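You operate a simulated robot arm through the tools that you are given. There is no shell and no other tool. Be economical: measure what you need, move in short steps, check, and stop when the job is done.

Carry out the task below with a simulated robot arm. There is one attempt and no reset: what you move stays moved.

Task
Take the 15 mm button pot from the worktop corner and put it on top of the cedar block there.

Only the result counts: the job must be done as asked and must still hold three seconds after the hand-in. Knocking over, shifting, dropping, spilling or breaking anything else fails it.

Robot
A 6-joint arm with a two-finger parallel gripper, fixed in place. Base frame: the origin is at the foot of the arm, x ahead of it, y to its left, z up; the work surface is at about z = 0. Units: mm, rad, N and s.
With the tool pointing down near the work surface it reaches from about 160 to 420 mm from the base axis. Its first joint turns from -1.152 to 1.152 rad. Payload 1.57 kg.
The tool frame sits at the grasp point between the pads (the TCP): z along the fingers, y along the line on which they close. The tips reach 30 mm beyond it. The gripper opens to 80 mm. The fingers are 17 mm wide and 12 mm thick; the gripper's body (40 by 82 mm) begins 80 mm behind the TCP.
Orientation is that of the tool frame in the base frame, as a unit quaternion [x, y, z, w]. With the fingers straight down and closing along the base's y, the tool's x points along the base's -x, its y along +y and its z along -z.

Tools
- The arm moves only by the tool nudge_tool. Its argument "increments" is a list of rows, each an object of numbers (a shift or turn left out is 0, a gripper value left out holds the last): "dx", "dy", "dz": the shift along the tool's x, y, z in units of 300 mm (1.0 is 300 mm); "wx", "wy", "wz": the turn, a rotation vector about the tool's x, y, z in units of 45 degrees (1.0 is 45 degrees); "gripper": the gripper command, from -1 (shut) to 1 (fully open), values between in proportion. In form: [{"dx": .., "dy": .., "dz": .., "wx": .., "wy": .., "wz": .., "gripper": ..}, ...]. A call has 1 to 12 rows; each row is the pose to reach, as a shift and turn from the pose commanded when the call began, along the tool's axes at that moment. A call with a number of a shift or a turn outside -1 to 1 is refused whole. Each row takes 0.2 s and may step no farther than 50 mm and 0.15 rad from the row before; otherwise, or with a gripper value out of range, the whole call is refused. Where a pose cannot be reached the arm comes as near as it can. A force on the tool above 40 N (or 10 N above the force at the start of the call, whichever is more), or a blocked arm, ends the call early, and 0.2 s more pass. Each finger travels about 153 mm/s and halts on what it meets, pressing with about 29 N; the grip force reading is that of the motor and also rises with nothing between the fingers. The clock runs only during rows and for 0.2 s after the last one: add rows that repeat a pose to give the fingers time. It gives the time, the measured TCP pose, the force on the tool (base axes), the opening and the grip force at its end, in the units of the frame above (readings bear some noise), and new pictures: "show" is both (left out), scene, wrist or none.
- Cameras (640 x 400 px; columns grow to the right, rows downward): "scene" is fixed at [31.5, -309.4, 427.5]; the picture's right is [0.90, -0.44, 0.00], its down [-0.22, -0.44, -0.87] and it looks along [0.38, 0.78, -0.49] (base axes); focal length 328 px, centre (320, 200). "wrist" rides on the gripper at [-32, 0, -78] in the tool frame; the picture's right is [0.00, -1.00, 0.00], its down [0.97, 0.00, -0.24] and it looks along [0.24, 0.00, 0.97] (tool axes); focal length 218 px, centre (320, 200).
- probe_pixels(camera, pixels): for up to 12 pixels [column, row] of the newest picture of that camera ("zoom" is the newest enlarged one), the place [x, y, z] in the base frame of the surface seen there, good to about 2 mm, but the place of the scene camera against the robot may be out by one fixed shift of up to 18 mm in any direction. No time passes.
- enlarge(camera, box): a new picture of the part [left, top, right, bottom] of that camera's present view, enlarged. No time passes.
- job_done(): hands the job in; it is judged then, once.

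Keep the steps short. Do not move on a guess: measure, check each grasp and each placing, and mend mistakes. In all there are 60 turns and 120 pictures (those below and enlarged ones count). Leave the gripper open and the arm clear of the work at the hand-in unless told otherwise, and finish with a single line.

The tools are called by a JSON object that holds its "api" and its "payload". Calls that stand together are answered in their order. nudge_tool: Moves the arm, as the interface text tells. Its arguments: {"type":"object","properties":{"increments":{"type":"array","items":{"type":"object","properties":{"dx":{"type":"number"},"dy":{"type":"number"},"dz":{"type":"number"},"wx":{"type":"number"},"wy":{"type":"number"},"wz":{"type":"number"},"gripper":{"type":"number"}}}},"show":{"type":"string","enum":["both","scene","wrist","none"]}},"required":["increments"]} The other tools are called the same way: probe_pixels (camera, pixels) gives the place of the surface under pixels of a picture; enlarge (camera, box) takes an enlarged picture of a part of a camera's view; job_done () hands the job in.

At the start:

```text
t: 0.0
tcp_pos: [191.3, 204.7, 213.2]
ee_rot: [0.001, 1.0, -0.001, 0.0]
ft_force: [0.9, -0.5, -0.6]
gripper_width: 80.1
gripper_force: 0.0
```

scene: 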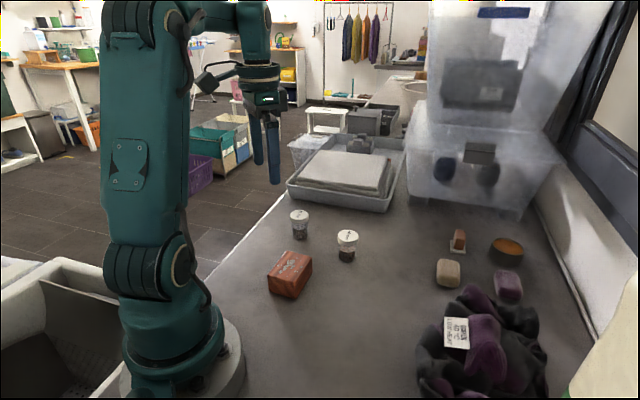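
wrist: 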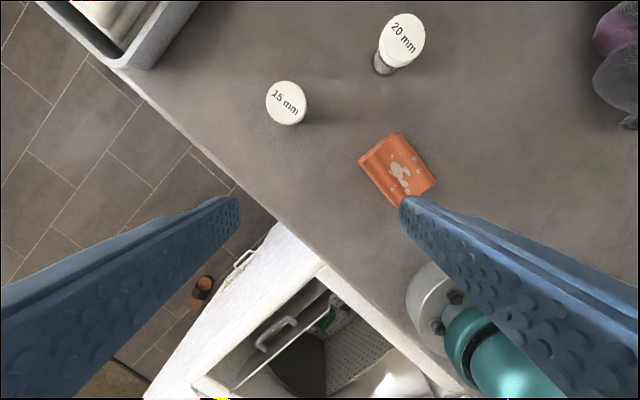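

The wrist view shows the 15 mm pot's lid near (286,100), the 20 mm pot at (403,38) and the cedar block at (398,168). I'll probe these in both cameras.

{"api": "probe_pixels", "payload": {"camera": "wrist", "pixels": [[286, 100], [286, 82], [286, 119], [268, 100], [304, 100], [403, 36], [398, 165], [400, 134], [362, 158], [434, 185], [395, 203], [330, 150]]}}

{"api": "probe_pixels", "payload": {"camera": "scene", "pixels": [[299, 215], [348, 237], [300, 232], [291, 262], [280, 251], [312, 261], [270, 275], [300, 278], [298, 297], [299, 240]]}}

{"api": "enlarge", "payload": {"camera": "scene", "box": [240, 190, 400, 310]}}

{"api": "enlarge", "payload": {"camera": "wrist", "box": [240, 0, 480, 220]}}

```text
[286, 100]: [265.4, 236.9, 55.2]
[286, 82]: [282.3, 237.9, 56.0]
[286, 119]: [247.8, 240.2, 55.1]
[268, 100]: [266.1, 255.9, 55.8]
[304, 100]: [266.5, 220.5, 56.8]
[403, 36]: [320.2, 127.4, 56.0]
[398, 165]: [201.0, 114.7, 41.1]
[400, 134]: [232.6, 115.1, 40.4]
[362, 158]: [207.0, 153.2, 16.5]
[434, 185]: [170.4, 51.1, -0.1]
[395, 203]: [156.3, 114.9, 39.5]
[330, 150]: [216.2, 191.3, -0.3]
```

```text
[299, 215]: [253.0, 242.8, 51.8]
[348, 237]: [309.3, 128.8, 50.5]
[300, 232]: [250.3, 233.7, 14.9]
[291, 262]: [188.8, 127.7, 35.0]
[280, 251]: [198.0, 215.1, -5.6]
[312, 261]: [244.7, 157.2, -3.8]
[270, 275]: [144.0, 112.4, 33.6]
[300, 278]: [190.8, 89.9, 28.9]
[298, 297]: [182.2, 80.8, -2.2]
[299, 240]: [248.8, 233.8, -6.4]
```

```text
3.33 times, centred on (320, 250) of scene
```

zoom: 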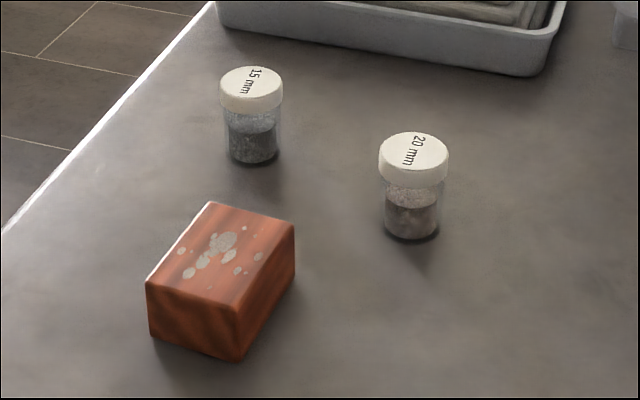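

```text
1.82 times, centred on (360, 110) of wrist
```

zoom: 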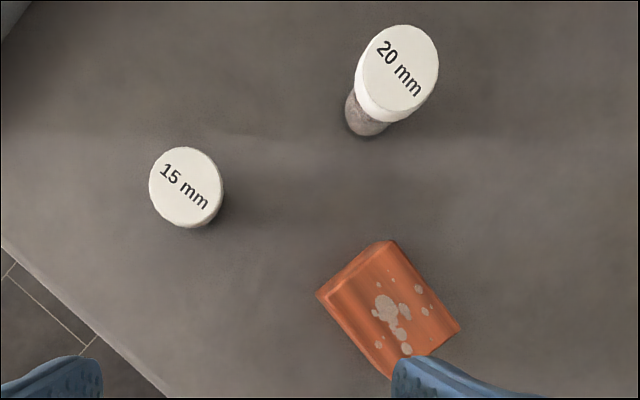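

The lid centre is about (265,238), its top is at z≈55 and it is about 37 mm across. The scene camera is offset by roughly (-12, 3, -5). I'll move above the block at the present height to measure its top.

{"api": "nudge_tool", "payload": {"increments": [{"dy": -0.1}, {"dy": -0.2}, {"dy": -0.3}, {"dy": -0.3}]}}

{"api": "enlarge", "payload": {"camera": "wrist", "box": [200, 60, 440, 210]}}

```text
t: 1.0
tcp_pos: [190.4, 115.3, 211.1]
ee_rot: [0.0, 1.0, 0.0, -0.001]
ft_force: [-0.9, 0.2, -0.2]
gripper_width: 80.2
gripper_force: 0.1
```

scene: 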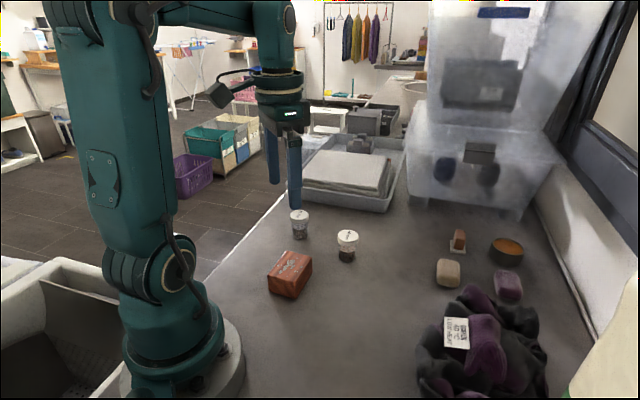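
wrist: 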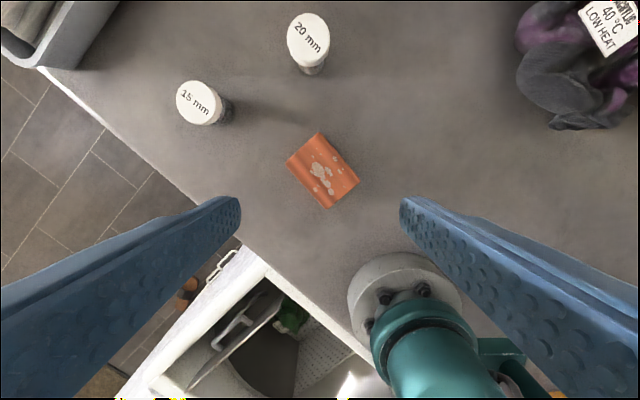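

```text
2.67 times, centred on (320, 135) of wrist
```

zoom: 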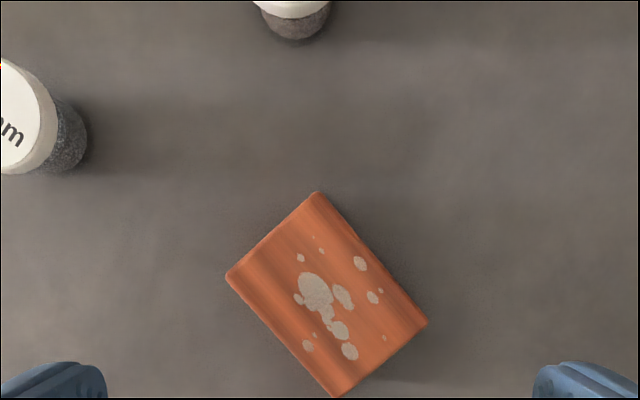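

The block's top corners in the zoom are near (317,193), (227,276), (427,323) and (336,396). I'll probe just inside each of them, and also the tray edge.

{"api": "probe_pixels", "payload": {"camera": "zoom", "pixels": [[317, 198], [234, 276], [420, 323], [336, 390], [327, 295], [290, 250], [370, 340]]}}

{"api": "probe_pixels", "payload": {"camera": "wrist", "pixels": [[195, 102], [195, 84], [179, 102], [212, 102], [195, 119], [75, 62], [100, 40], [308, 38], [224, 118]]}}

```text
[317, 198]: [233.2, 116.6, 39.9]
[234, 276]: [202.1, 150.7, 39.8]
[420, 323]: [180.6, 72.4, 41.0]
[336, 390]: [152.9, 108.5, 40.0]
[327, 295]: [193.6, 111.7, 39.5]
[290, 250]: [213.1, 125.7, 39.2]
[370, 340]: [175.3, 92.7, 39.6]
```

```text
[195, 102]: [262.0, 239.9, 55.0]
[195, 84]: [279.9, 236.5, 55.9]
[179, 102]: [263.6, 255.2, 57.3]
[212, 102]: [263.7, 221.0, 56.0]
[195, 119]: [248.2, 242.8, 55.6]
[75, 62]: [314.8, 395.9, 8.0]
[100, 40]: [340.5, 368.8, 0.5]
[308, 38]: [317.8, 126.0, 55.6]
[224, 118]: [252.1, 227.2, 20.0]
```

The block's top is flat at z≈40, centred at (192.5,112) and about 47×66 mm. The tray is far from the pot. Next I go above the pot at (265,238).

{"api": "nudge_tool", "payload": {"increments": [{"dx": -0.06, "dy": 0.1}, {"dx": -0.12, "dy": 0.2}, {"dx": -0.18, "dy": 0.3}, {"dx": -0.247, "dy": 0.409}, {"dx": -0.247, "dy": 0.409, "dz": 0.1}, {"dx": -0.247, "dy": 0.409, "dz": 0.2}, {"dx": -0.247, "dy": 0.409, "dz": 0.25}, {"dx": -0.247, "dy": 0.409, "dz": 0.25}]}}

```text
t: 2.8
tcp_pos: [264.9, 238.9, 135.8]
ee_rot: [0.0, 1.0, 0.0, -0.001]
ft_force: [-0.7, -0.9, -0.6]
gripper_width: 80.0
gripper_force: 0.1
```

scene: 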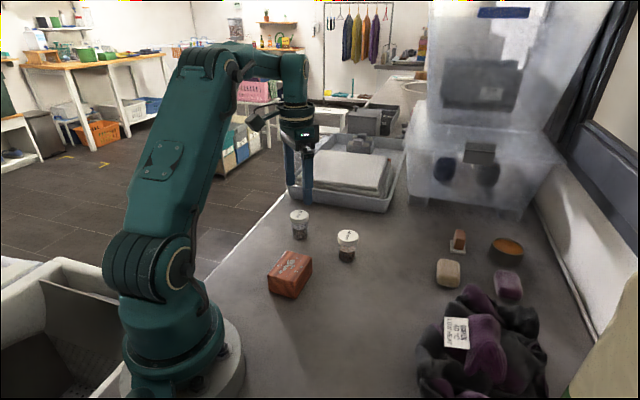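
wrist: 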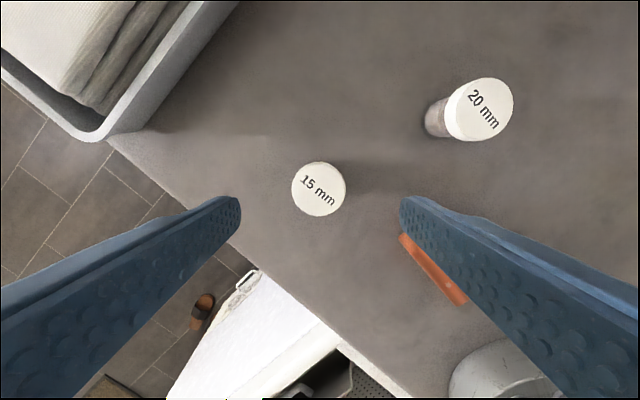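

The lid is at (319,189), nearly centred between the fingers. I'll probe its edges to centre exactly.

{"api": "probe_pixels", "payload": {"camera": "wrist", "pixels": [[319, 189], [294, 189], [344, 189], [319, 164], [319, 213], [302, 172], [336, 206], [320, 222]]}}

```text
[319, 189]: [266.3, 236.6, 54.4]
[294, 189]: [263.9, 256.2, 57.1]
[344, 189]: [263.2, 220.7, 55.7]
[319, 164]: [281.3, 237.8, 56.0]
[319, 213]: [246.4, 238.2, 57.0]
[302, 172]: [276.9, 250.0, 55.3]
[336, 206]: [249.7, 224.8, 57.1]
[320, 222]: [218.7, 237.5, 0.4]
```

The lid centre is (264,238.3), so the TCP is within 1 mm. I descend to TCP z≈40 with the gripper open, which leaves the tips about 10 mm above the worktop.

{"api": "nudge_tool", "payload": {"increments": [{"dx": 0.003, "dz": 0.1}, {"dx": 0.003, "dz": 0.2}, {"dx": 0.003, "dz": 0.27}, {"dx": 0.003, "dz": 0.319}, {"dx": 0.003, "dz": 0.319}]}}

```text
t: 4.0
tcp_pos: [262.6, 237.8, 39.7]
ee_rot: [0.0, 1.0, 0.001, 0.0]
ft_force: [-0.2, 0.7, 0.5]
gripper_width: 80.0
gripper_force: 0.0
```

scene: 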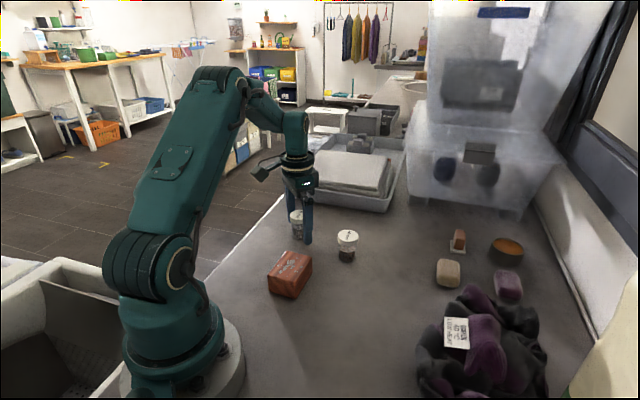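
wrist: 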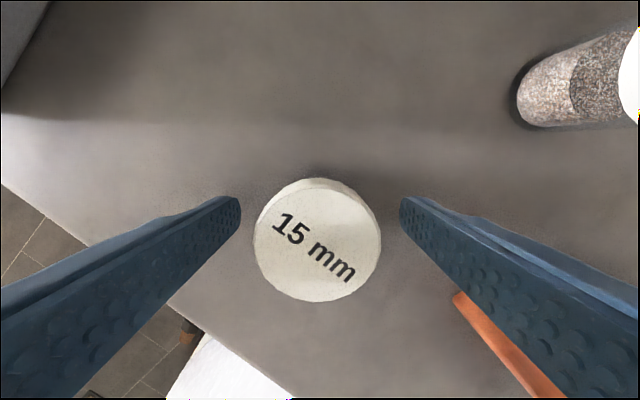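

The pot sits between the fingers. I close partway, to about 34 mm, and check.

{"api": "nudge_tool", "payload": {"increments": [{"gripper": 0.2}, {"gripper": 0.0}, {"gripper": -0.15}, {"gripper": -0.15}, {"gripper": -0.15}], "show": "wrist"}}

```text
t: 5.2
tcp_pos: [264.9, 237.6, 40.6]
ee_rot: [-0.001, 1.0, 0.0, -0.001]
ft_force: [0.2, 0.2, 0.8]
gripper_width: 39.3
gripper_force: 28.7
```

wrist: 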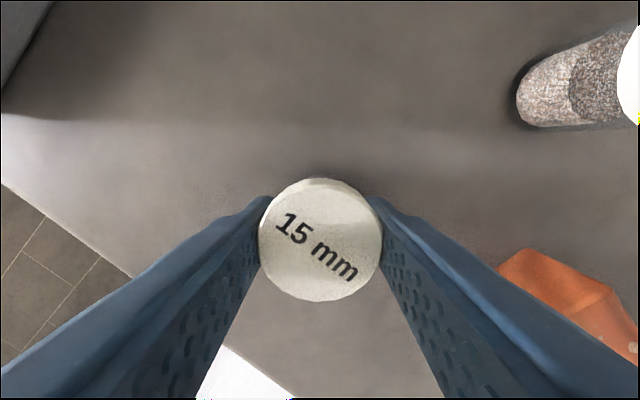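

The fingers stopped at 39.3 mm with 28.7 N, so the lid is gripped. I lift 50 mm and check that the body comes up with the lid.

{"api": "nudge_tool", "payload": {"increments": [{"dz": -0.03}, {"dz": -0.09}, {"dz": -0.167}, {"dz": -0.167}]}}

{"api": "enlarge", "payload": {"camera": "scene", "box": [240, 150, 400, 310]}}

```text
t: 6.2
tcp_pos: [263.8, 237.0, 90.4]
ee_rot: [0.0, 1.0, 0.0, -0.001]
ft_force: [0.0, 0.0, 0.4]
gripper_width: 39.6
gripper_force: 28.8
```

scene: 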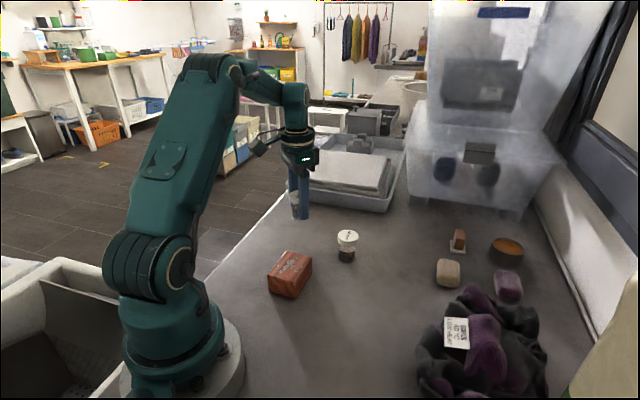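
wrist: 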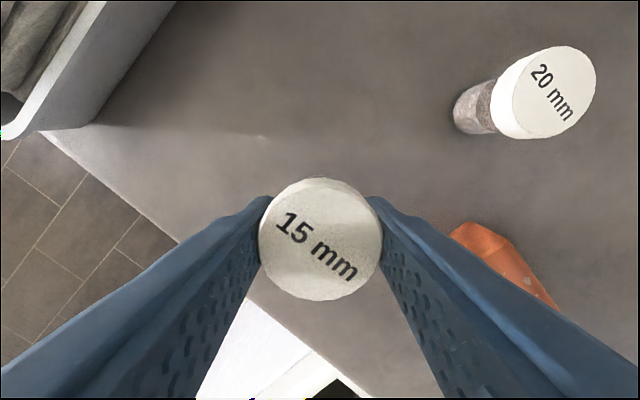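

```text
2.50 times, centred on (320, 230) of scene
```

zoom: 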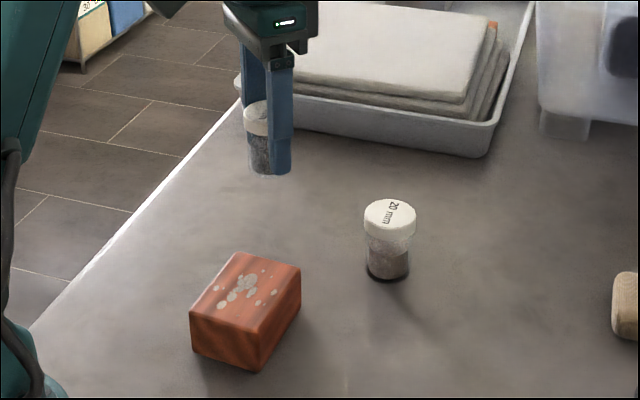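

The whole pot is lifted. I raise it 25 mm more and carry it over the block centre at (192.5,112).

{"api": "nudge_tool", "payload": {"increments": [{"dz": -0.08}, {"dx": 0.04, "dy": -0.07, "dz": -0.08}, {"dx": 0.1, "dy": -0.176, "dz": -0.08}, {"dx": 0.16, "dy": -0.282, "dz": -0.08}, {"dx": 0.21, "dy": -0.37, "dz": -0.08}, {"dx": 0.238, "dy": -0.418, "dz": -0.08}, {"dx": 0.238, "dy": -0.418, "dz": -0.08}]}}

{"api": "enlarge", "payload": {"camera": "scene", "box": [230, 190, 370, 310]}}

```text
t: 7.8
tcp_pos: [194.0, 114.4, 117.5]
ee_rot: [0.001, 1.0, -0.001, -0.001]
ft_force: [0.7, -0.5, -0.4]
gripper_width: 39.5
gripper_force: 29.1
```

scene: 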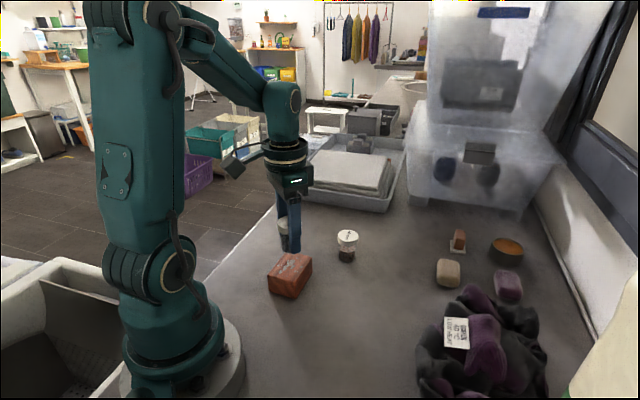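
wrist: 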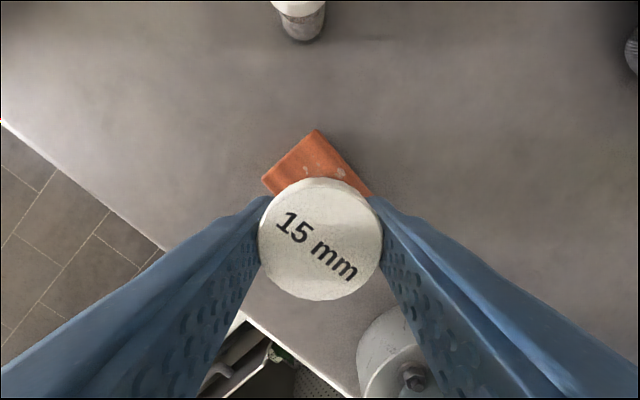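

```text
3.33 times, centred on (300, 250) of scene
```

zoom: 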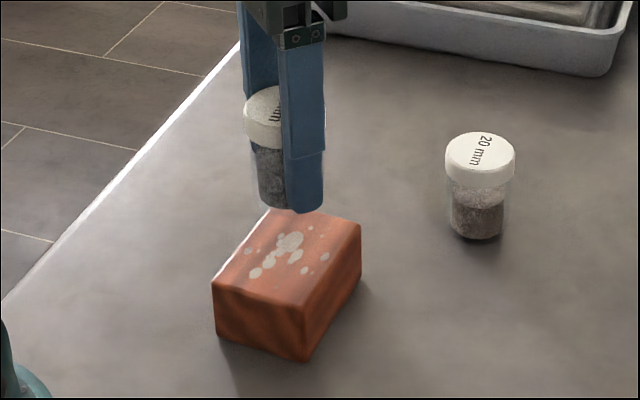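

The pot is over the block, with its base at z≈75. I descend 25 mm and re-read the pose.

{"api": "nudge_tool", "payload": {"increments": [{"dz": 0.04}, {"dz": 0.083}, {"dz": 0.083}]}}

{"api": "enlarge", "payload": {"camera": "scene", "box": [230, 190, 370, 310]}}

{"api": "probe_pixels", "payload": {"camera": "wrist", "pixels": [[320, 240], [320, 200], [320, 280], [280, 240], [360, 240]]}}

```text
t: 8.6
tcp_pos: [192.7, 114.0, 91.3]
ee_rot: [-0.001, 1.0, -0.001, -0.001]
ft_force: [-0.5, 0.7, -0.3]
gripper_width: 39.6
gripper_force: 29.0
```

scene: 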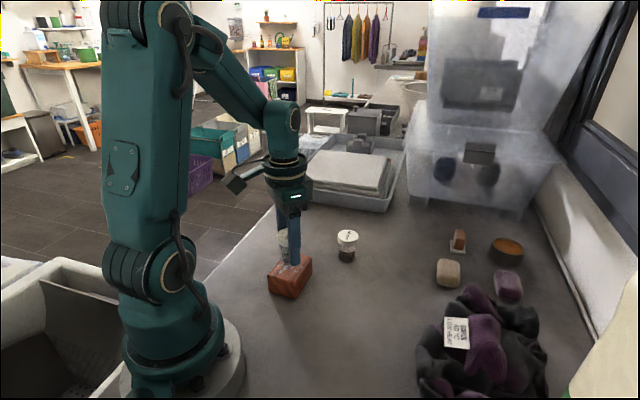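
wrist: 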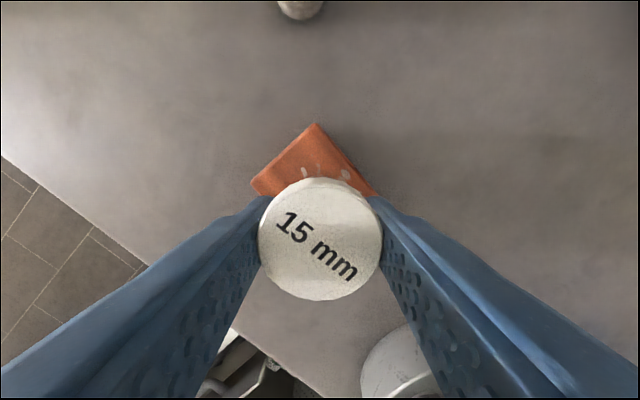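

```text
3.33 times, centred on (300, 250) of scene
```

zoom: 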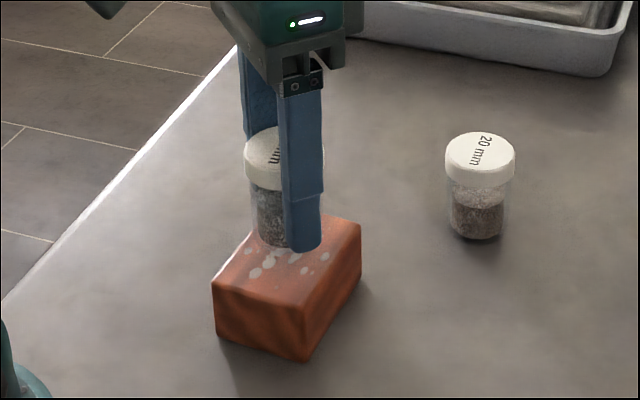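

```text
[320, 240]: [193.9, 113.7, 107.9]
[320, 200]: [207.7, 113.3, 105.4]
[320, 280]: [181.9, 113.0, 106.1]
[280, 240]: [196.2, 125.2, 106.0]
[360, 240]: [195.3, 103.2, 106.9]
```

The lid top reads z≈106, so the base is about 10 mm above the block, at (193.5,113.5). I lower 8 mm with a 1.5 mm correction in y.

{"api": "nudge_tool", "payload": {"increments": [{"dy": -0.005, "dz": 0.013}, {"dy": -0.005, "dz": 0.027}, {"dy": -0.005, "dz": 0.027}], "show": "wrist"}}

{"api": "probe_pixels", "payload": {"camera": "wrist", "pixels": [[320, 240], [320, 200], [320, 280], [280, 240], [360, 240], [300, 220], [340, 220], [300, 260]]}}

{"api": "enlarge", "payload": {"camera": "scene", "box": [260, 210, 330, 310]}}

```text
t: 9.4
tcp_pos: [194.1, 110.0, 82.9]
ee_rot: [0.0, 1.0, 0.0, -0.001]
ft_force: [0.7, 0.1, -1.4]
gripper_width: 39.4
gripper_force: 29.3
```

wrist: 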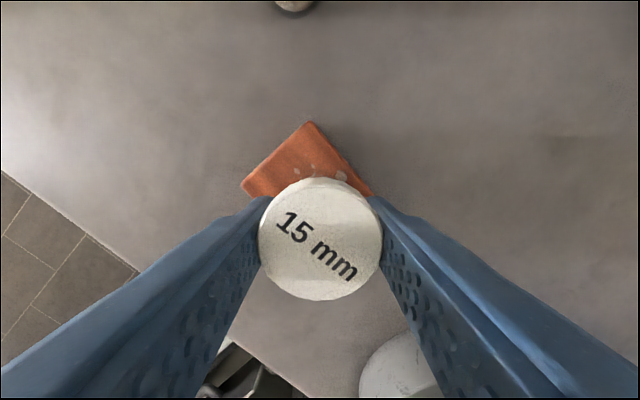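

```text
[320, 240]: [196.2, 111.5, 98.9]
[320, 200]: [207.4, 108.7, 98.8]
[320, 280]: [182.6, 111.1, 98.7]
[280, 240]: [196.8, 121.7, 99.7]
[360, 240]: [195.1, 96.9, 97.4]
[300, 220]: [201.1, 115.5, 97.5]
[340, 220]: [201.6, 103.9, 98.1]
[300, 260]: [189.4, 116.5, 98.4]
```

```text
4.00 times, centred on (295, 260) of scene
```

zoom: 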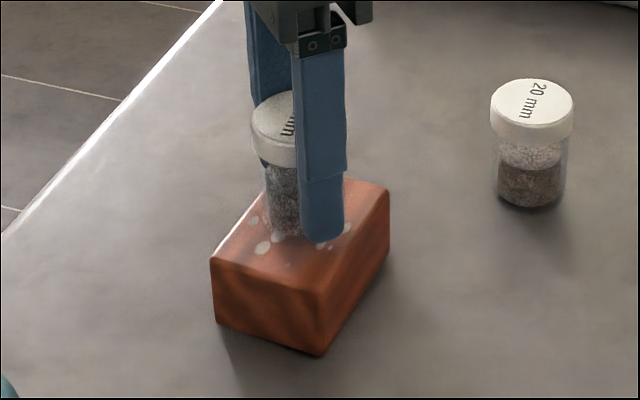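

The base is about 2–3 mm above the block and well centred. I lower 1.5 mm and read the force.

{"api": "nudge_tool", "payload": {"increments": [{"dx": 0.003, "dy": 0.003, "dz": 0.005}, {"dx": 0.003, "dy": 0.003, "dz": 0.005}], "show": "none"}}

```text
t: 10.0
tcp_pos: [191.0, 111.6, 81.4]
ee_rot: [0.0, 1.0, 0.0, -0.001]
ft_force: [0.4, 0.2, -0.3]
gripper_width: 39.5
gripper_force: 29.0
```

There is no contact yet, so I go another 1 mm.

{"api": "nudge_tool", "payload": {"increments": [{"dz": 0.0033}, {"dz": 0.0033}], "show": "none"}}

```text
t: 10.6
tcp_pos: [192.7, 112.2, 79.9]
ee_rot: [-0.001, 1.0, -0.001, -0.001]
ft_force: [-0.8, 0.0, 7.2]
gripper_width: 39.7
gripper_force: 29.5
```

The vertical force is 7.2 N, so the base is on the block. I open gradually.

{"api": "nudge_tool", "payload": {"increments": [{"dz": -0.001, "gripper": 0.05}, {"dz": -0.001, "gripper": 0.2}, {"dz": -0.001, "gripper": 0.6}, {"dz": -0.001, "gripper": 1.0}, {"dz": -0.001, "gripper": 1.0}]}}

{"api": "enlarge", "payload": {"camera": "scene", "box": [240, 210, 350, 310]}}

```text
t: 11.8
tcp_pos: [192.0, 113.0, 80.9]
ee_rot: [-0.001, 1.0, 0.0, -0.001]
ft_force: [-0.1, -0.1, -0.4]
gripper_width: 79.7
gripper_force: 0.0
```

scene: 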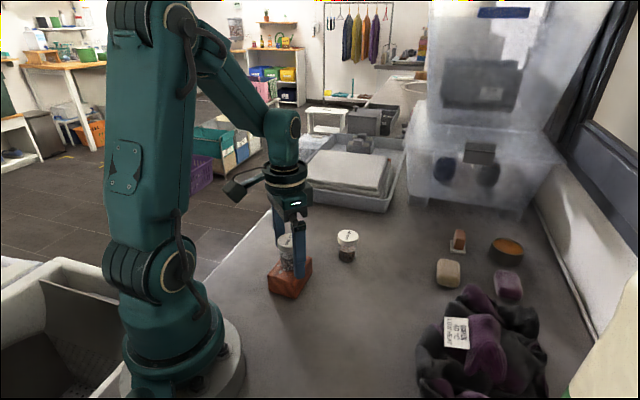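
wrist: 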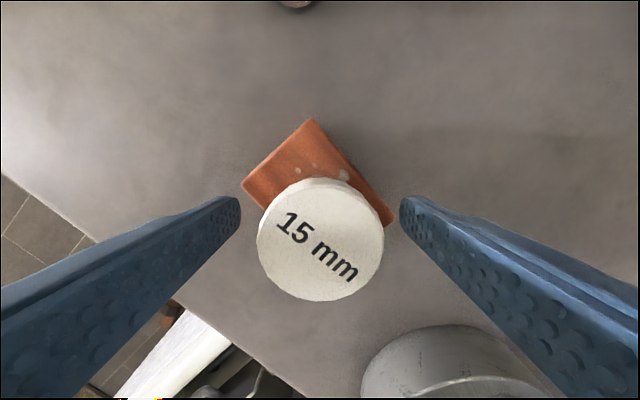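

```text
4.00 times, centred on (295, 260) of scene
```

zoom: 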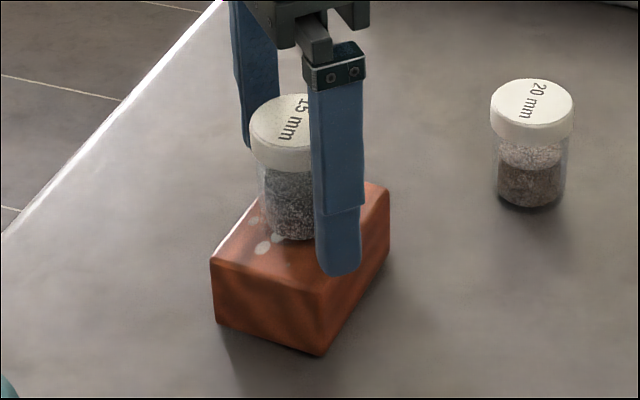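

The pot stands free with the fingers well clear of it. I go straight up 120 mm and check.

{"api": "nudge_tool", "payload": {"increments": [{"dz": -0.05}, {"dz": -0.15}, {"dz": -0.28}, {"dz": -0.4}, {"dz": -0.4}, {"dz": -0.4}, {"dz": -0.4}, {"dz": -0.4}]}}

{"api": "enlarge", "payload": {"camera": "scene", "box": [240, 210, 350, 310]}}

```text
t: 13.6
tcp_pos: [193.0, 111.3, 198.9]
ee_rot: [0.0, 1.0, 0.0, -0.001]
ft_force: [-0.4, 0.4, 0.6]
gripper_width: 80.1
gripper_force: 0.1
```

scene: 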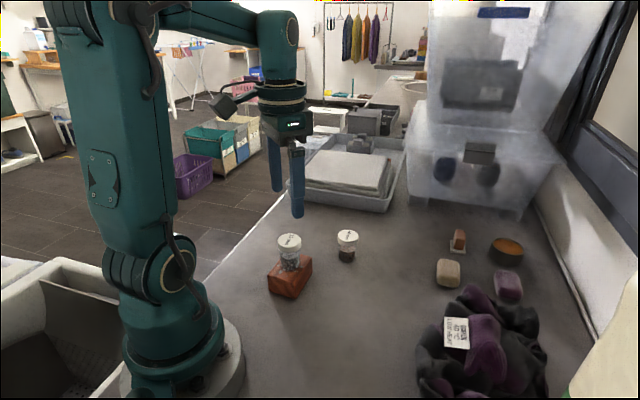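
wrist: 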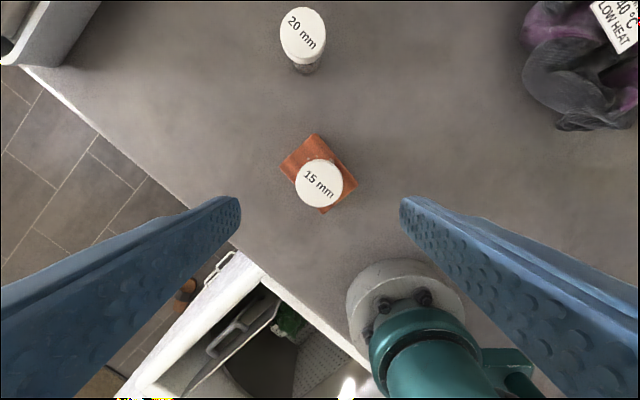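

```text
4.00 times, centred on (295, 260) of scene
```

zoom: 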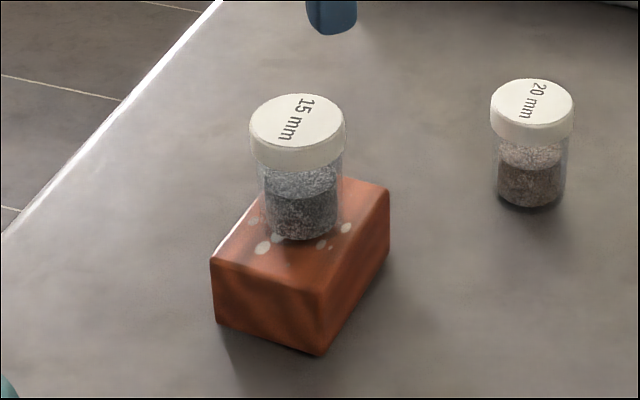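

The 15 mm pot stands upright on the middle of the block, the 20 mm pot looks undisturbed, and the arm is clear with the gripper open. I hand it in.

{"api": "job_done", "payload": {}}

```text
The job is handed in.
```

The 15 mm button pot is standing upright on top of the cedar block, nothing else appears to have moved, and the arm is clear with its gripper open.
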